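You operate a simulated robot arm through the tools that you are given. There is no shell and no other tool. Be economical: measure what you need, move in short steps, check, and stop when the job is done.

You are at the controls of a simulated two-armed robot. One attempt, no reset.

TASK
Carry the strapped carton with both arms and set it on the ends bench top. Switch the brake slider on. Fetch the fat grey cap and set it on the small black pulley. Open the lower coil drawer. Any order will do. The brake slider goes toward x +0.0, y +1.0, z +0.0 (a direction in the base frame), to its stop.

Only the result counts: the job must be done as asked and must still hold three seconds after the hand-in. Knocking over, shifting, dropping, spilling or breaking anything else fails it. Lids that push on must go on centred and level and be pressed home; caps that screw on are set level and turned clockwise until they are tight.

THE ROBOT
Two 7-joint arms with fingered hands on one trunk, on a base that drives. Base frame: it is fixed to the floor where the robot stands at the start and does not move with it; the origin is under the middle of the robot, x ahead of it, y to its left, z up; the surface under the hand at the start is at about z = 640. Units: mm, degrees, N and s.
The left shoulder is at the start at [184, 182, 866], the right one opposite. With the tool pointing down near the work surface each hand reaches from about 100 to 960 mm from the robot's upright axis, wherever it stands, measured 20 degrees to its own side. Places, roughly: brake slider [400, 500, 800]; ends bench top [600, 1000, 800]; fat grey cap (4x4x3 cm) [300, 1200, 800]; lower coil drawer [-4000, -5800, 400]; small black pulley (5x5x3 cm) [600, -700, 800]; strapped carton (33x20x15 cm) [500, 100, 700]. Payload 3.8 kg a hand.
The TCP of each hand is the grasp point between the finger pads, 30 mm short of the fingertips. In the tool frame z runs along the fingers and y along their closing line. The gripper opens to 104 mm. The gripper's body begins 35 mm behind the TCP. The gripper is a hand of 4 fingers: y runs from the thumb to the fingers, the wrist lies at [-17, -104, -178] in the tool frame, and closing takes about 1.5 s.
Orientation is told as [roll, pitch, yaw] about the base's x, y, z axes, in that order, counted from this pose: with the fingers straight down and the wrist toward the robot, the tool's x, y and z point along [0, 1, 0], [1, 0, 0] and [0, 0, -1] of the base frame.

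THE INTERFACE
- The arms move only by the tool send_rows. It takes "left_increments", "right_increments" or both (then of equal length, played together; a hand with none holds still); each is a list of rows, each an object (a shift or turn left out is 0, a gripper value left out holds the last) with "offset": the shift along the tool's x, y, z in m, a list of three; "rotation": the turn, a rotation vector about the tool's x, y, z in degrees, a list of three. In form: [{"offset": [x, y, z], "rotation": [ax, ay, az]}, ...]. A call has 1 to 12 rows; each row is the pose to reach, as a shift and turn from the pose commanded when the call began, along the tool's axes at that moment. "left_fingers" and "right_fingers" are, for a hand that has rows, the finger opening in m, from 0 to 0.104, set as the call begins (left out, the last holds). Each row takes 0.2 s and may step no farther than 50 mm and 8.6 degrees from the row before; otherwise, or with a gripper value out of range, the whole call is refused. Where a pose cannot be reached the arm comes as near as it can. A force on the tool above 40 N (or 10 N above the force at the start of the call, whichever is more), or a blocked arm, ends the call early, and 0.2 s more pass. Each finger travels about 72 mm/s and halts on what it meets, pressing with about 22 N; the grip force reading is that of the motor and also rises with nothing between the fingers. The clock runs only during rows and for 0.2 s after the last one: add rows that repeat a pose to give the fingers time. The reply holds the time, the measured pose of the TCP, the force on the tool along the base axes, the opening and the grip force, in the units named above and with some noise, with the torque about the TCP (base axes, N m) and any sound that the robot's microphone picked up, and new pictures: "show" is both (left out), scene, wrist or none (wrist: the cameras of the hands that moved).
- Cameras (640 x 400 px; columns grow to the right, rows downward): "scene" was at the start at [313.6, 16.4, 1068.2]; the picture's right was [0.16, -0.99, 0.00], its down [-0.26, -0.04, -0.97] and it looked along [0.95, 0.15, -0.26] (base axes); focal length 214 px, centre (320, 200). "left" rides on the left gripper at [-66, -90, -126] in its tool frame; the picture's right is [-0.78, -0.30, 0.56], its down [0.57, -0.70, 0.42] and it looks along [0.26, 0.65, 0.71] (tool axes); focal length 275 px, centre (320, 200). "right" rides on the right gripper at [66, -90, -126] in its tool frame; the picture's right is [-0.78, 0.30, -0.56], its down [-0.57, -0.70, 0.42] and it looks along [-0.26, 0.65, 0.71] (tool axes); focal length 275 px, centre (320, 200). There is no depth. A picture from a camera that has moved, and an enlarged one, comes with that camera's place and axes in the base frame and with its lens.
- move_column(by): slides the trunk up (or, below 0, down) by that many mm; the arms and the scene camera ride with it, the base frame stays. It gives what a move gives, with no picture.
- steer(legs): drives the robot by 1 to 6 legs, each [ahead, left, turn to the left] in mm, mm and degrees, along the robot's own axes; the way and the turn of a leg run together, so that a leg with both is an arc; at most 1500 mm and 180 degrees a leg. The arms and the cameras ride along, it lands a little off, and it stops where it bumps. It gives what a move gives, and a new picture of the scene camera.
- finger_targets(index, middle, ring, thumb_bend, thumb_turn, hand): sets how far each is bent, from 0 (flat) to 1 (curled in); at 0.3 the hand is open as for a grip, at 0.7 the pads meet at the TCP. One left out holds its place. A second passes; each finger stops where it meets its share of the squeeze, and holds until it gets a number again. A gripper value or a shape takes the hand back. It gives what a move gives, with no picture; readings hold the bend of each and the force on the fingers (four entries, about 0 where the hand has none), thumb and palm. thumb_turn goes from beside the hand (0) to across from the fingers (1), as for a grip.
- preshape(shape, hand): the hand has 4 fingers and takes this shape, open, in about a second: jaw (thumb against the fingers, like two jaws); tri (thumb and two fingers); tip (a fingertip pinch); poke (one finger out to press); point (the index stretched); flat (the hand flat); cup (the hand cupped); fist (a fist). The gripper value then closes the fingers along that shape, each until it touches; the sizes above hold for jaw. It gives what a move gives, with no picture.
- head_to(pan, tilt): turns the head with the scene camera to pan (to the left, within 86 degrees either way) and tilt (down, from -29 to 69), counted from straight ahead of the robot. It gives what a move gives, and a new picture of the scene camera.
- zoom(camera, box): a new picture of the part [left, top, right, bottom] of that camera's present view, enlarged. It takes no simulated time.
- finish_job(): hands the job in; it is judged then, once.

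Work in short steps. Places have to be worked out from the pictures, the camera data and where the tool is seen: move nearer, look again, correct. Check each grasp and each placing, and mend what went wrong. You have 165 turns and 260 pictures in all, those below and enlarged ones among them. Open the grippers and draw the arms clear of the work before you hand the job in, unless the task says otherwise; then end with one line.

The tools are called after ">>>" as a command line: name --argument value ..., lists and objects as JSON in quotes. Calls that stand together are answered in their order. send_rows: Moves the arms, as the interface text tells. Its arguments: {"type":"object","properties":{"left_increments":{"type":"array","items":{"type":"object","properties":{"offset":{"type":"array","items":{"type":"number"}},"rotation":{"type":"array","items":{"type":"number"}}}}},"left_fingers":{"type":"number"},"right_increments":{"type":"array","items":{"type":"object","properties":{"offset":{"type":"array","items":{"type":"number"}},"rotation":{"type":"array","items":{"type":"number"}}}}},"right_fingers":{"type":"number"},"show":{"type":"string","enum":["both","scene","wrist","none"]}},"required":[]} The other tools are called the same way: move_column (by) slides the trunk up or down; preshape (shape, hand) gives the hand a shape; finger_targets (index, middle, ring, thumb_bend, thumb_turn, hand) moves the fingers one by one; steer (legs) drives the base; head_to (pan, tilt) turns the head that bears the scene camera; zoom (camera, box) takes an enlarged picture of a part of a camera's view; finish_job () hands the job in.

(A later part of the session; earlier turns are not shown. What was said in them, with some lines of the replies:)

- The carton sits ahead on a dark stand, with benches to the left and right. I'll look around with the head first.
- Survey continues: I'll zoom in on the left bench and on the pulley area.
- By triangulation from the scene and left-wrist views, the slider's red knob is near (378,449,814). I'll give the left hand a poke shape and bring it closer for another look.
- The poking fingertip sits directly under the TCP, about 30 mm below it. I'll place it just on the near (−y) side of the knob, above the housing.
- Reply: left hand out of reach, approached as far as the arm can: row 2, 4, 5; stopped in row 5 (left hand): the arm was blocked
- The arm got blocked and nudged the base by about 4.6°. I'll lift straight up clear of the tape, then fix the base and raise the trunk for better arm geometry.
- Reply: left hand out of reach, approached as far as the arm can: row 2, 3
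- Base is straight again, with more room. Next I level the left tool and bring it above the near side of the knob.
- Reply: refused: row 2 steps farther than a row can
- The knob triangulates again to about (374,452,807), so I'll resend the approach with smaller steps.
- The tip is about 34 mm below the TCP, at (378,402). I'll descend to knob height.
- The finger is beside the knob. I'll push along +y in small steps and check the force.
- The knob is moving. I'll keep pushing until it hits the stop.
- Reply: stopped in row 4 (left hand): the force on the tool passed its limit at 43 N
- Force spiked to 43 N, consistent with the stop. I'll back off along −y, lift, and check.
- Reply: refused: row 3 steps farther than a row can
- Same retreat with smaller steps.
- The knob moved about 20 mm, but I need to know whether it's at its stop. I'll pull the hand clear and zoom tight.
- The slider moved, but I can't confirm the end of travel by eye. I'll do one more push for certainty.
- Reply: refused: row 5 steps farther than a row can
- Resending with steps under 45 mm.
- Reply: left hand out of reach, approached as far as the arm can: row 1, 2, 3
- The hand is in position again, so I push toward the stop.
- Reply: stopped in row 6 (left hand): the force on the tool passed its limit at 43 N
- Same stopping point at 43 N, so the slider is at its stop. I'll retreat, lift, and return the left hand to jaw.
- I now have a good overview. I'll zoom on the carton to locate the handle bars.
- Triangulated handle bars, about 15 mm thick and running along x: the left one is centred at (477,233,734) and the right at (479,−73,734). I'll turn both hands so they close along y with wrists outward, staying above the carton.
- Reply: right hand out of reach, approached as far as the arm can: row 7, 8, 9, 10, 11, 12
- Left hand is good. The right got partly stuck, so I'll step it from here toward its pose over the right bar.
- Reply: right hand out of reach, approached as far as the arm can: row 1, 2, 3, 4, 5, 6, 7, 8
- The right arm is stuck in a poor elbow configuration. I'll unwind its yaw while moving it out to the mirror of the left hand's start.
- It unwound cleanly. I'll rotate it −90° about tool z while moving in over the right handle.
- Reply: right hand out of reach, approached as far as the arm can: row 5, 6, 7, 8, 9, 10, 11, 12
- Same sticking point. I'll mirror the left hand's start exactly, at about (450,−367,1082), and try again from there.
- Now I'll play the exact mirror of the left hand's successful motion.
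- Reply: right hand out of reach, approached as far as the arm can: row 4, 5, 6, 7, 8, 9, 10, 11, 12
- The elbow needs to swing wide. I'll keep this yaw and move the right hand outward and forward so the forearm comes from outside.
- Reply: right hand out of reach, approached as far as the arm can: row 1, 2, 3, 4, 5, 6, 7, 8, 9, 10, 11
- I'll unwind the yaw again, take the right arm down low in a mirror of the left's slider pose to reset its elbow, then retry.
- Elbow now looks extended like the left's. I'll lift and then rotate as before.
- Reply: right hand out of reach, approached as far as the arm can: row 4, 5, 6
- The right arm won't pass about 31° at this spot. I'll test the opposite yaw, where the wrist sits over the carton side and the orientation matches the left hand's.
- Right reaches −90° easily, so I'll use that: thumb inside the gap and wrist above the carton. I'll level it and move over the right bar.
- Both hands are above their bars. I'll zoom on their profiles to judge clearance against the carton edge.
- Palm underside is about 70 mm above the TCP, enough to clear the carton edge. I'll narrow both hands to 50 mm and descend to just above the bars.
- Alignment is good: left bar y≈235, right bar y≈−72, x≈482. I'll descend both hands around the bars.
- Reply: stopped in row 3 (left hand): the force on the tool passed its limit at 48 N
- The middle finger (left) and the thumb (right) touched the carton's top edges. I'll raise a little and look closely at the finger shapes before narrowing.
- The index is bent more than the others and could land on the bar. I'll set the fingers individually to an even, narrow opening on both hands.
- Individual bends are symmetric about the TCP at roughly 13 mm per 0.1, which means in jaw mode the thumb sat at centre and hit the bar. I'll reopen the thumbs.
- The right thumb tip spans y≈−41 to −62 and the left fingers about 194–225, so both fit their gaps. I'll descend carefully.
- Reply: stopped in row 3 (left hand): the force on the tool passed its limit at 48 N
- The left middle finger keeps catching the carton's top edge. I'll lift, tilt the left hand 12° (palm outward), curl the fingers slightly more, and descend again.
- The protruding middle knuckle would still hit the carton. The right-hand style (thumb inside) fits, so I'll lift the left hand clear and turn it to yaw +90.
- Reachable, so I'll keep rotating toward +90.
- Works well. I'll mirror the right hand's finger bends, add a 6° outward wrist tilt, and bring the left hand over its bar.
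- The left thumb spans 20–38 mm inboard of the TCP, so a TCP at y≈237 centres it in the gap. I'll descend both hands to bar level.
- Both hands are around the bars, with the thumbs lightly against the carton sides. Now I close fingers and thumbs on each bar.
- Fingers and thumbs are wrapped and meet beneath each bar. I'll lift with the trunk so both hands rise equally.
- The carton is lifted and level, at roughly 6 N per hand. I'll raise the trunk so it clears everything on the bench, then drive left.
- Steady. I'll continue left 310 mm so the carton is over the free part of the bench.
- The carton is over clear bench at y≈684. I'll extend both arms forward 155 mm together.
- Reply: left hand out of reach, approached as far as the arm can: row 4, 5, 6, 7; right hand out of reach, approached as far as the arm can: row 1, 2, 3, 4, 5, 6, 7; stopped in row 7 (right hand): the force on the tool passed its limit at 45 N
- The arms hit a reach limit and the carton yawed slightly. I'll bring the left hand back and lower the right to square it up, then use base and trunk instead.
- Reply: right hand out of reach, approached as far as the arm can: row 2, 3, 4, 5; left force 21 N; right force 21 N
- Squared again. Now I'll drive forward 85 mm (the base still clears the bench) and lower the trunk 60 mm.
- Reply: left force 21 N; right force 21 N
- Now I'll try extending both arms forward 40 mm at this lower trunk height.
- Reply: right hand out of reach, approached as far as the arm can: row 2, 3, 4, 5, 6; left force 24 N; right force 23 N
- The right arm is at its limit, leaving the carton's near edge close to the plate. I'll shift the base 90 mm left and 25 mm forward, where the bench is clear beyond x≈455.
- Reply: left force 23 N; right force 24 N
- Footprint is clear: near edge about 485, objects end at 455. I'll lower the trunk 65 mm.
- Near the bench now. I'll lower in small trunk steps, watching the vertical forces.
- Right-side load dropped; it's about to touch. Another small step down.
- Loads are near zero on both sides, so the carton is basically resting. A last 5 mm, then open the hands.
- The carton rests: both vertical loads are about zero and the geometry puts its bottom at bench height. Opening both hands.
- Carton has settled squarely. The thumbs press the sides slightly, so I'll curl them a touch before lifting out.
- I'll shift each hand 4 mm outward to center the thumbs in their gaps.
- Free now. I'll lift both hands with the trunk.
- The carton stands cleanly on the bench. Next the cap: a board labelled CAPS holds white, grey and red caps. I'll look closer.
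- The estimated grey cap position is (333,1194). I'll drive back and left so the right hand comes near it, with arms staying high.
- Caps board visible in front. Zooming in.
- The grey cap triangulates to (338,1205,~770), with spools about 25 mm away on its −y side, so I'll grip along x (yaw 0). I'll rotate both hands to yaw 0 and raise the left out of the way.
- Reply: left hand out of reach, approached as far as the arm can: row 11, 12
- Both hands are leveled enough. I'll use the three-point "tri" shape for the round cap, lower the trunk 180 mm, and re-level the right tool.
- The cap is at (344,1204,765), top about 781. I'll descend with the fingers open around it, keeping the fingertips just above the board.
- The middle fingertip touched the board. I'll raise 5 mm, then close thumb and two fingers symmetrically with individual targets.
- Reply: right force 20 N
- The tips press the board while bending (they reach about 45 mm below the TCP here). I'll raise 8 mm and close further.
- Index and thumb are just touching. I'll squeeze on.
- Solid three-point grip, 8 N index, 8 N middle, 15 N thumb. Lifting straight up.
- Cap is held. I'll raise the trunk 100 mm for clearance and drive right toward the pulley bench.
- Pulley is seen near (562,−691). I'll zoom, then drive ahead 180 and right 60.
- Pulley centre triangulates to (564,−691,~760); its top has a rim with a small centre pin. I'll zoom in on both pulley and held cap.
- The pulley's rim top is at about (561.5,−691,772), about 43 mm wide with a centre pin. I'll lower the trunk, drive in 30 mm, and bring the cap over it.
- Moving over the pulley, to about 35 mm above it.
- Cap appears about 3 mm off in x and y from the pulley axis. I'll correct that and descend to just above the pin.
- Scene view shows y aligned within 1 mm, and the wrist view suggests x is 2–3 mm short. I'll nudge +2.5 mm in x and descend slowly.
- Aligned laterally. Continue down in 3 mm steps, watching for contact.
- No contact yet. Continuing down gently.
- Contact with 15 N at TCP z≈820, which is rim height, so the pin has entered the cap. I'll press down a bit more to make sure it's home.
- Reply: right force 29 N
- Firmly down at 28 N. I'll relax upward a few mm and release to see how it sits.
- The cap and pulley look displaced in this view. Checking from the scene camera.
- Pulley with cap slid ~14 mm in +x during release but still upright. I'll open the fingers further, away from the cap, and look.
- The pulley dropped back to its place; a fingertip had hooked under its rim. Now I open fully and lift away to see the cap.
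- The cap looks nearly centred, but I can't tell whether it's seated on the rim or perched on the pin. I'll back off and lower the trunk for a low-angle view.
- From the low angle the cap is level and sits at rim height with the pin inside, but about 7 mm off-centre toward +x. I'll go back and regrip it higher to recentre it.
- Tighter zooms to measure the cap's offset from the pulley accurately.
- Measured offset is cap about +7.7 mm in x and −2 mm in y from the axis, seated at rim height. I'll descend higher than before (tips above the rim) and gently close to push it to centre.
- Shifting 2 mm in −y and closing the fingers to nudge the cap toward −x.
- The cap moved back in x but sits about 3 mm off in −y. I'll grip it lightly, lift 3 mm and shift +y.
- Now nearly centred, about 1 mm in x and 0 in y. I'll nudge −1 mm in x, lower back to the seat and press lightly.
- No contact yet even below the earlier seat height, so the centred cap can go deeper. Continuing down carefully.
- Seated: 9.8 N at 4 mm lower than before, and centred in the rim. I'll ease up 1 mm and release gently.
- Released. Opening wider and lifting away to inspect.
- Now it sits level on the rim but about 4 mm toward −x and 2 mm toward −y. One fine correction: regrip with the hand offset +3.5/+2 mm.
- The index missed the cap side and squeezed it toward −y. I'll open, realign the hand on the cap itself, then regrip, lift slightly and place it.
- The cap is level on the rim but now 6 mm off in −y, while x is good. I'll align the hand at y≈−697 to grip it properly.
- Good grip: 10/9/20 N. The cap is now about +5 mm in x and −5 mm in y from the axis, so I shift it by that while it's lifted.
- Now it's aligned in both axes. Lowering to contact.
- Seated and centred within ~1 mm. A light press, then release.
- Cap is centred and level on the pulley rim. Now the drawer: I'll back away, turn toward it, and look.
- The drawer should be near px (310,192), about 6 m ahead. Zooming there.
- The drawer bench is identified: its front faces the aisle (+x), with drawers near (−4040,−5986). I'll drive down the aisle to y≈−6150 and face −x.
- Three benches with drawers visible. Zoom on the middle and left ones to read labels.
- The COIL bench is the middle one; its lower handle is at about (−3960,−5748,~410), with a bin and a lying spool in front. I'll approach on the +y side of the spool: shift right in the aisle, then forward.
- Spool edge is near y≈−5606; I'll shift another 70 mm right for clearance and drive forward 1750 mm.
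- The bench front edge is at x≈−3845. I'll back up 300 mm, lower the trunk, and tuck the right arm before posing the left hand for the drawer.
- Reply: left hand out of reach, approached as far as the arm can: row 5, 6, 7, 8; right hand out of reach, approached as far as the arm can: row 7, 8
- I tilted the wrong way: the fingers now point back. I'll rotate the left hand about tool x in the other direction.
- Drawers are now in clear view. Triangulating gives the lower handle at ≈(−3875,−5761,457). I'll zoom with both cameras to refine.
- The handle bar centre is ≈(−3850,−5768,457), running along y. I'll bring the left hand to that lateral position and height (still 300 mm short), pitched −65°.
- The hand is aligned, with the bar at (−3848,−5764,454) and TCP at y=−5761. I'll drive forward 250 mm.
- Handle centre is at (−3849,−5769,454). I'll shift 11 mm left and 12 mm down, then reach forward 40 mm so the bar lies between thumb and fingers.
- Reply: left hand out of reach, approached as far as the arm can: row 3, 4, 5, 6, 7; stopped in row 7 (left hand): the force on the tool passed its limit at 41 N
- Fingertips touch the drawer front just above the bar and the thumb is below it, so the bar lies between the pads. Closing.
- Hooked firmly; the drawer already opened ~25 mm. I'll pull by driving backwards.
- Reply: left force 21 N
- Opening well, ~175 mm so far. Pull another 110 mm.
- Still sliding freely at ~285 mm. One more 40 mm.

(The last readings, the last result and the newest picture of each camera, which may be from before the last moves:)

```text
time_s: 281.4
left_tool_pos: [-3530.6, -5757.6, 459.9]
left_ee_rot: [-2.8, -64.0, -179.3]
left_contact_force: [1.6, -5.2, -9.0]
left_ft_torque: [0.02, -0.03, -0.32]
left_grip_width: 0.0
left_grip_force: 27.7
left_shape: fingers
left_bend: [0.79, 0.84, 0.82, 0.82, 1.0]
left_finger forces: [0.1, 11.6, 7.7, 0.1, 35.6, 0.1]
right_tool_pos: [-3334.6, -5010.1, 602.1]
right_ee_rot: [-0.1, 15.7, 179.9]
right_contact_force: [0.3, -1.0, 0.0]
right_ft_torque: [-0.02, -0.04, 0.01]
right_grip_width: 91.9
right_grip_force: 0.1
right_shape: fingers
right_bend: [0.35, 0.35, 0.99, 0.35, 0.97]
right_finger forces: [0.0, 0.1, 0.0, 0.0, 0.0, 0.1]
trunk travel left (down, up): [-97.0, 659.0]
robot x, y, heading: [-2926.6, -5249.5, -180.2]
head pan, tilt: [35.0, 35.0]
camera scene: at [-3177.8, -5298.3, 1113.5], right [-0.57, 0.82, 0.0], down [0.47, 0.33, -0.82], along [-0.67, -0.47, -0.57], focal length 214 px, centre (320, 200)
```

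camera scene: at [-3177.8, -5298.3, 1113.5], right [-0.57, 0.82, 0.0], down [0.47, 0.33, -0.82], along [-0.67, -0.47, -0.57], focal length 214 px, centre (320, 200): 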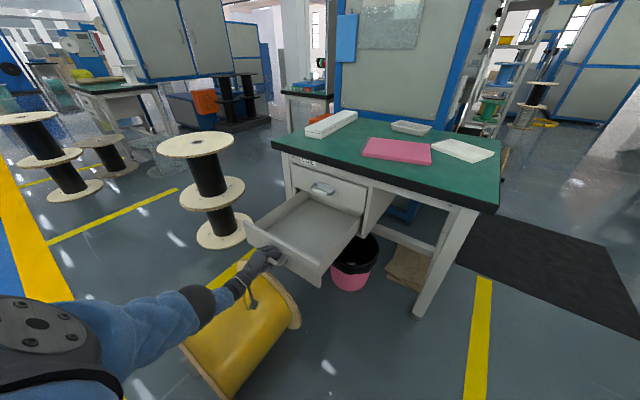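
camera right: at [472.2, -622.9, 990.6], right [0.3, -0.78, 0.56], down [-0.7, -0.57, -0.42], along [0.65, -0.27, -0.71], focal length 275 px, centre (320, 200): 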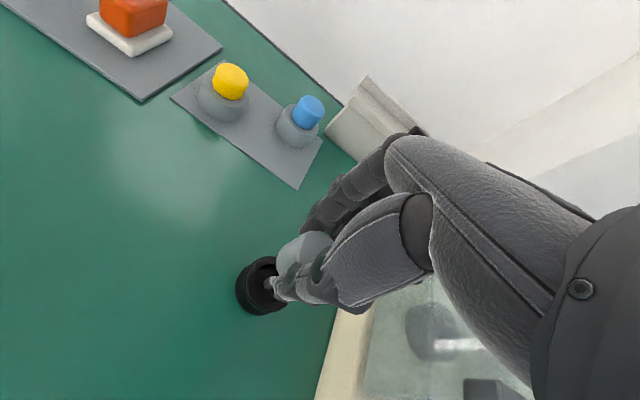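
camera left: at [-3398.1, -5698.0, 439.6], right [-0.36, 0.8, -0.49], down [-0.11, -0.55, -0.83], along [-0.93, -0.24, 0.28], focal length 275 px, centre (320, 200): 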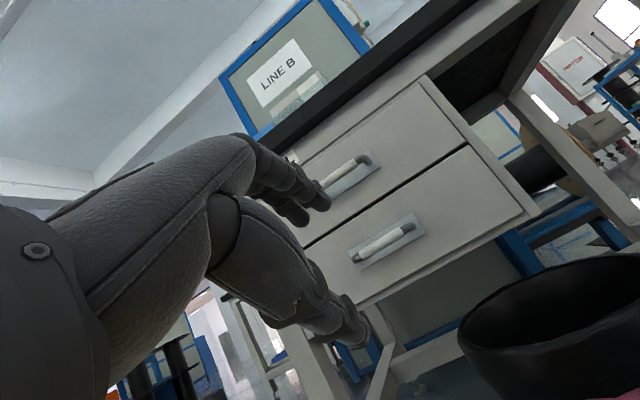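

Clearances still fine. One more short pull to see whether the end stop is near.

>>> steer --legs '[[-35, 0, 0]]'

```text
time_s: 282.3
left_tool_pos: [-3505.7, -5757.9, 458.4]
left_ee_rot: [-2.8, -63.6, -179.2]
left_contact_force: [-11.6, -6.5, -8.0]
left_ft_torque: [0.04, 0.22, -0.47]
left_grip_width: 0.1
left_grip_force: 16.3
left_shape: fingers
left_bend: [0.8, 0.83, 0.82, 0.82, 1.0]
left_finger forces: [0.0, 11.0, 9.8, 0.1, 11.6, 0.1]
right_tool_pos: [-3306.5, -5007.3, 599.5]
right_ee_rot: [-0.2, 16.0, 179.9]
right_contact_force: [-0.3, 0.0, -0.5]
right_ft_torque: [-0.03, 0.02, -0.01]
right_grip_width: 91.9
right_grip_force: 0.0
right_shape: fingers
right_bend: [0.35, 0.35, 0.99, 0.35, 0.97]
right_finger forces: [0.0, 0.1, 0.0, 0.1, 0.0, 0.1]
trunk travel left (down, up): [-97.0, 659.0]
robot x, y, heading: [-2896.8, -5249.3, 180.0]
head pan, tilt: [35.0, 35.0]
stopped in leg 1: the force on the tool passed its limit at 45 N (the readings are from after the stop); the commanded pose is now the measured one
camera scene: at [-3149.8, -5298.2, 1113.2], right [-0.57, 0.82, 0.0], down [0.47, 0.33, -0.82], along [-0.67, -0.47, -0.57], focal length 214 px, centre (320, 200)
```

scene: 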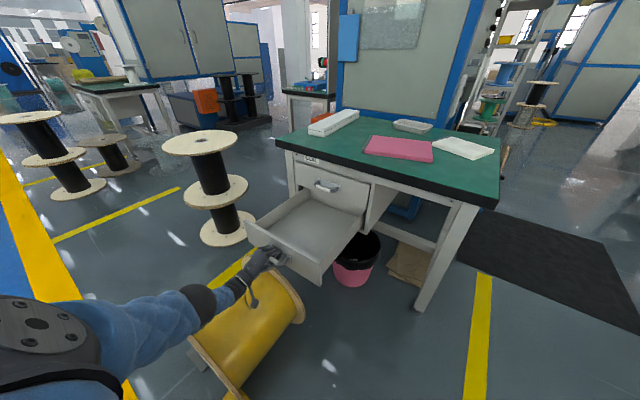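

End stop reached; the drawer is fully open. Release the handle and back the hand off along the path it came in.

>>> finger_targets --hand "left" --index 0.38 --middle 0.38 --ring 0.38 --thumb_bend 0.36

>>> zoom --camera "left" --box '[200, 130, 520, 370]'

```text
time_s: 283.3
left_tool_pos: [-3504.5, -5757.2, 460.8]
left_ee_rot: [-2.8, -63.8, -179.3]
left_contact_force: [-0.2, -0.3, 0.2]
left_ft_torque: [-0.01, -0.02, 0.03]
left_grip_width: 86.8
left_grip_force: 0.0
left_shape: fingers
left_bend: [0.38, 0.38, 0.38, 0.36, 0.98]
left_finger forces: [0.0, 0.1, 0.0, 0.1, 0.1, 0.0]
right_tool_pos: [-3306.0, -5009.5, 600.0]
right_ee_rot: [-0.2, 15.9, 179.8]
right_contact_force: [0.2, 0.6, -0.9]
right_ft_torque: [0.01, 0.0, 0.0]
right_grip_width: 92.1
right_grip_force: 0.0
right_shape: fingers
right_bend: [0.35, 0.35, 0.99, 0.35, 0.97]
right_finger forces: [0.0, 0.0, 0.1, 0.0, 0.0, 0.0]
trunk travel left (down, up): [-97.0, 659.0]
robot x, y, heading: [-2896.6, -5251.0, -180.0]
head pan, tilt: [35.0, 35.0]
```

```text
1.67 times, centred on (360, 250) of left
camera zoom: at [-3351.8, -5695.1, 436.8], right [-0.34, 0.8, -0.49], down [-0.09, -0.55, -0.83], along [-0.93, -0.24, 0.26], focal length 459 px, centre (253, 117)
```

zoom: 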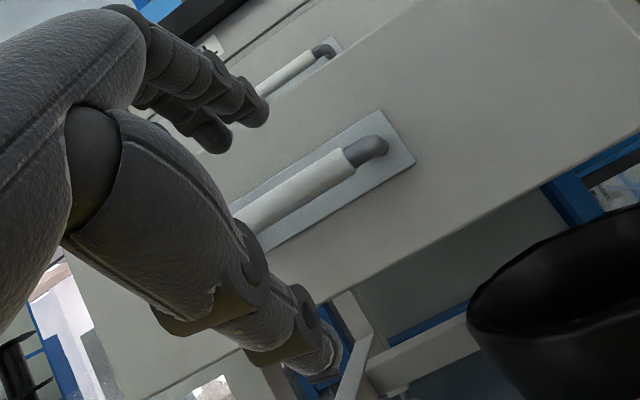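

Released and free of the bar. I'll back the base straight away 150 mm, raise the trunk so the arm clears the spool, and do a final check.

>>> steer --legs '[[-120, 0, 0]]'

>>> move_column --by 250

>>> steer --legs '[[-350, 0, 0]]'

>>> zoom --camera "scene" --box '[200, 110, 420, 250]'

```text
time_s: 284.6
left_tool_pos: [-3381.3, -5758.5, 460.2]
left_ee_rot: [-2.7, -63.8, -179.3]
left_contact_force: [0.5, 0.4, -0.2]
left_ft_torque: [0.0, 0.01, -0.02]
left_grip_width: 86.9
left_grip_force: 0.1
left_shape: fingers
left_bend: [0.38, 0.38, 0.38, 0.36, 0.98]
left_finger forces: [0.1, 0.0, 0.1, 0.0, 0.0, 0.0]
right_tool_pos: [-3183.7, -5009.4, 599.6]
right_ee_rot: [0.0, 15.6, 180.1]
right_contact_force: [0.2, -0.1, 0.6]
right_ft_torque: [0.03, -0.02, -0.01]
right_grip_width: 91.9
right_grip_force: 0.1
right_shape: fingers
right_bend: [0.35, 0.35, 0.99, 0.35, 0.97]
right_finger forces: [0.0, 0.1, 0.1, 0.0, 0.1, 0.1]
trunk travel left (down, up): [-97.0, 659.0]
robot x, y, heading: [-2775.8, -5248.9, -180.1]
head pan, tilt: [35.0, 35.0]
camera scene: at [-3026.2, -5297.5, 1113.7], right [-0.57, 0.82, 0.0], down [0.47, 0.33, -0.82], along [-0.67, -0.47, -0.57], focal length 214 px, centre (320, 200)
```

scene: 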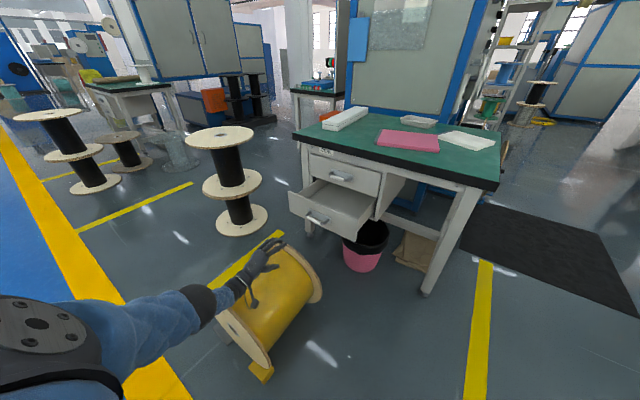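

```text
time_s: 287.1
left_tool_pos: [-3395.4, -5757.3, 845.4]
left_ee_rot: [-3.6, -77.9, -178.5]
left_contact_force: [-0.1, -0.3, 0.7]
left_ft_torque: [-0.01, 0.0, 0.0]
left_grip_width: 86.7
left_grip_force: 0.1
left_shape: fingers
left_bend: [0.38, 0.38, 0.38, 0.36, 0.98]
left_finger forces: [0.0, 0.0, 0.1, 0.0, 0.0, 0.0]
right_tool_pos: [-3183.9, -5008.4, 849.6]
right_ee_rot: [-0.1, 15.7, 180.0]
right_contact_force: [-0.8, 0.1, 0.0]
right_ft_torque: [0.02, -0.01, -0.01]
right_grip_width: 92.2
right_grip_force: 0.1
right_shape: fingers
right_bend: [0.35, 0.35, 0.99, 0.35, 0.97]
right_finger forces: [0.0, 0.0, 0.0, 0.0, 0.1, 0.0]
trunk travel left (down, up): [-347.0, 409.0]
robot x, y, heading: [-2777.1, -5245.8, -179.8]
head pan, tilt: [35.0, 35.0]
```

```text
time_s: 289.4
left_tool_pos: [-3035.1, -5760.9, 845.8]
left_ee_rot: [-3.6, -78.1, -177.8]
left_contact_force: [-0.3, 0.6, 0.8]
left_ft_torque: [-0.04, -0.05, 0.0]
left_grip_width: 86.5
left_grip_force: 0.1
left_shape: fingers
left_bend: [0.38, 0.38, 0.38, 0.36, 0.98]
left_finger forces: [0.0, 0.0, 0.0, 0.0, 0.0, 0.1]
right_tool_pos: [-2832.0, -5012.5, 850.4]
right_ee_rot: [-0.1, 15.6, -179.4]
right_contact_force: [0.5, -0.6, 0.3]
right_ft_torque: [0.01, 0.03, -0.03]
right_grip_width: 91.6
right_grip_force: 0.1
right_shape: fingers
right_bend: [0.35, 0.35, 0.99, 0.35, 0.97]
right_finger forces: [0.1, 0.0, 0.1, 0.0, 0.0, 0.0]
trunk travel left (down, up): [-347.0, 409.0]
robot x, y, heading: [-2425.3, -5246.3, -179.3]
head pan, tilt: [35.0, 35.0]
camera scene: at [-2550.1, -5296.3, 1372.6], right [-0.58, 0.81, 0.0], down [0.47, 0.33, -0.82], along [-0.67, -0.48, -0.57], focal length 214 px, centre (320, 200)
```

scene: 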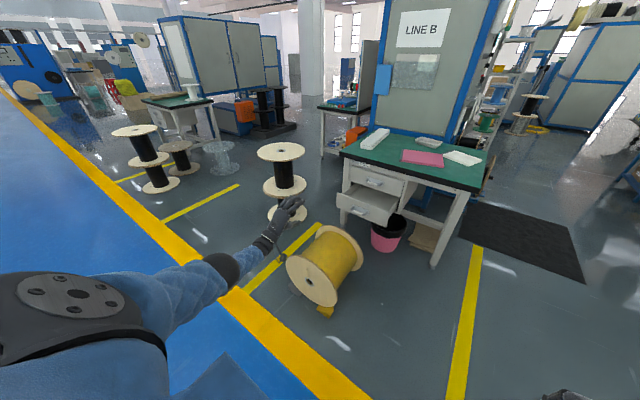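

```text
2.86 times, centred on (310, 180) of scene
camera zoom: at [-2550.1, -5296.3, 1372.6], right [-0.58, 0.81, 0.0], down [0.47, 0.33, -0.82], along [-0.67, -0.48, -0.57], focal length 613 px, centre (349, 257)
```

zoom: 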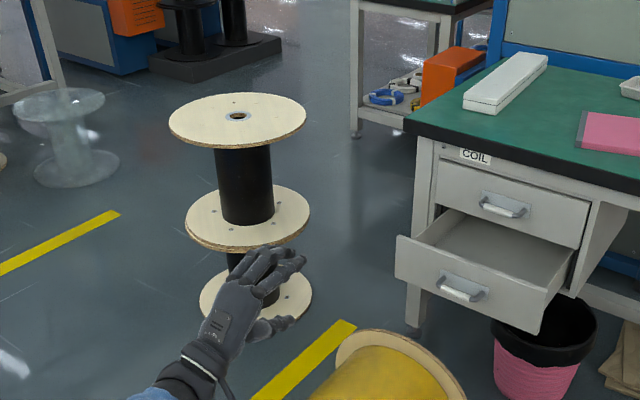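

The lower coil drawer is fully open, both hands are empty and clear, and the slider, carton and cap were checked earlier. Handing in.

>>> finish_job

```text
The job is handed in.
```

I did all four tasks and handed the job in: the slider is on at its stop, the carton is on the ends bench, the grey cap is centred on the pulley, and the lower coil drawer is open to its stop. One thing could count against it: while placing the cap, a fingertip briefly lifted the pulley, but it dropped back to where it was.
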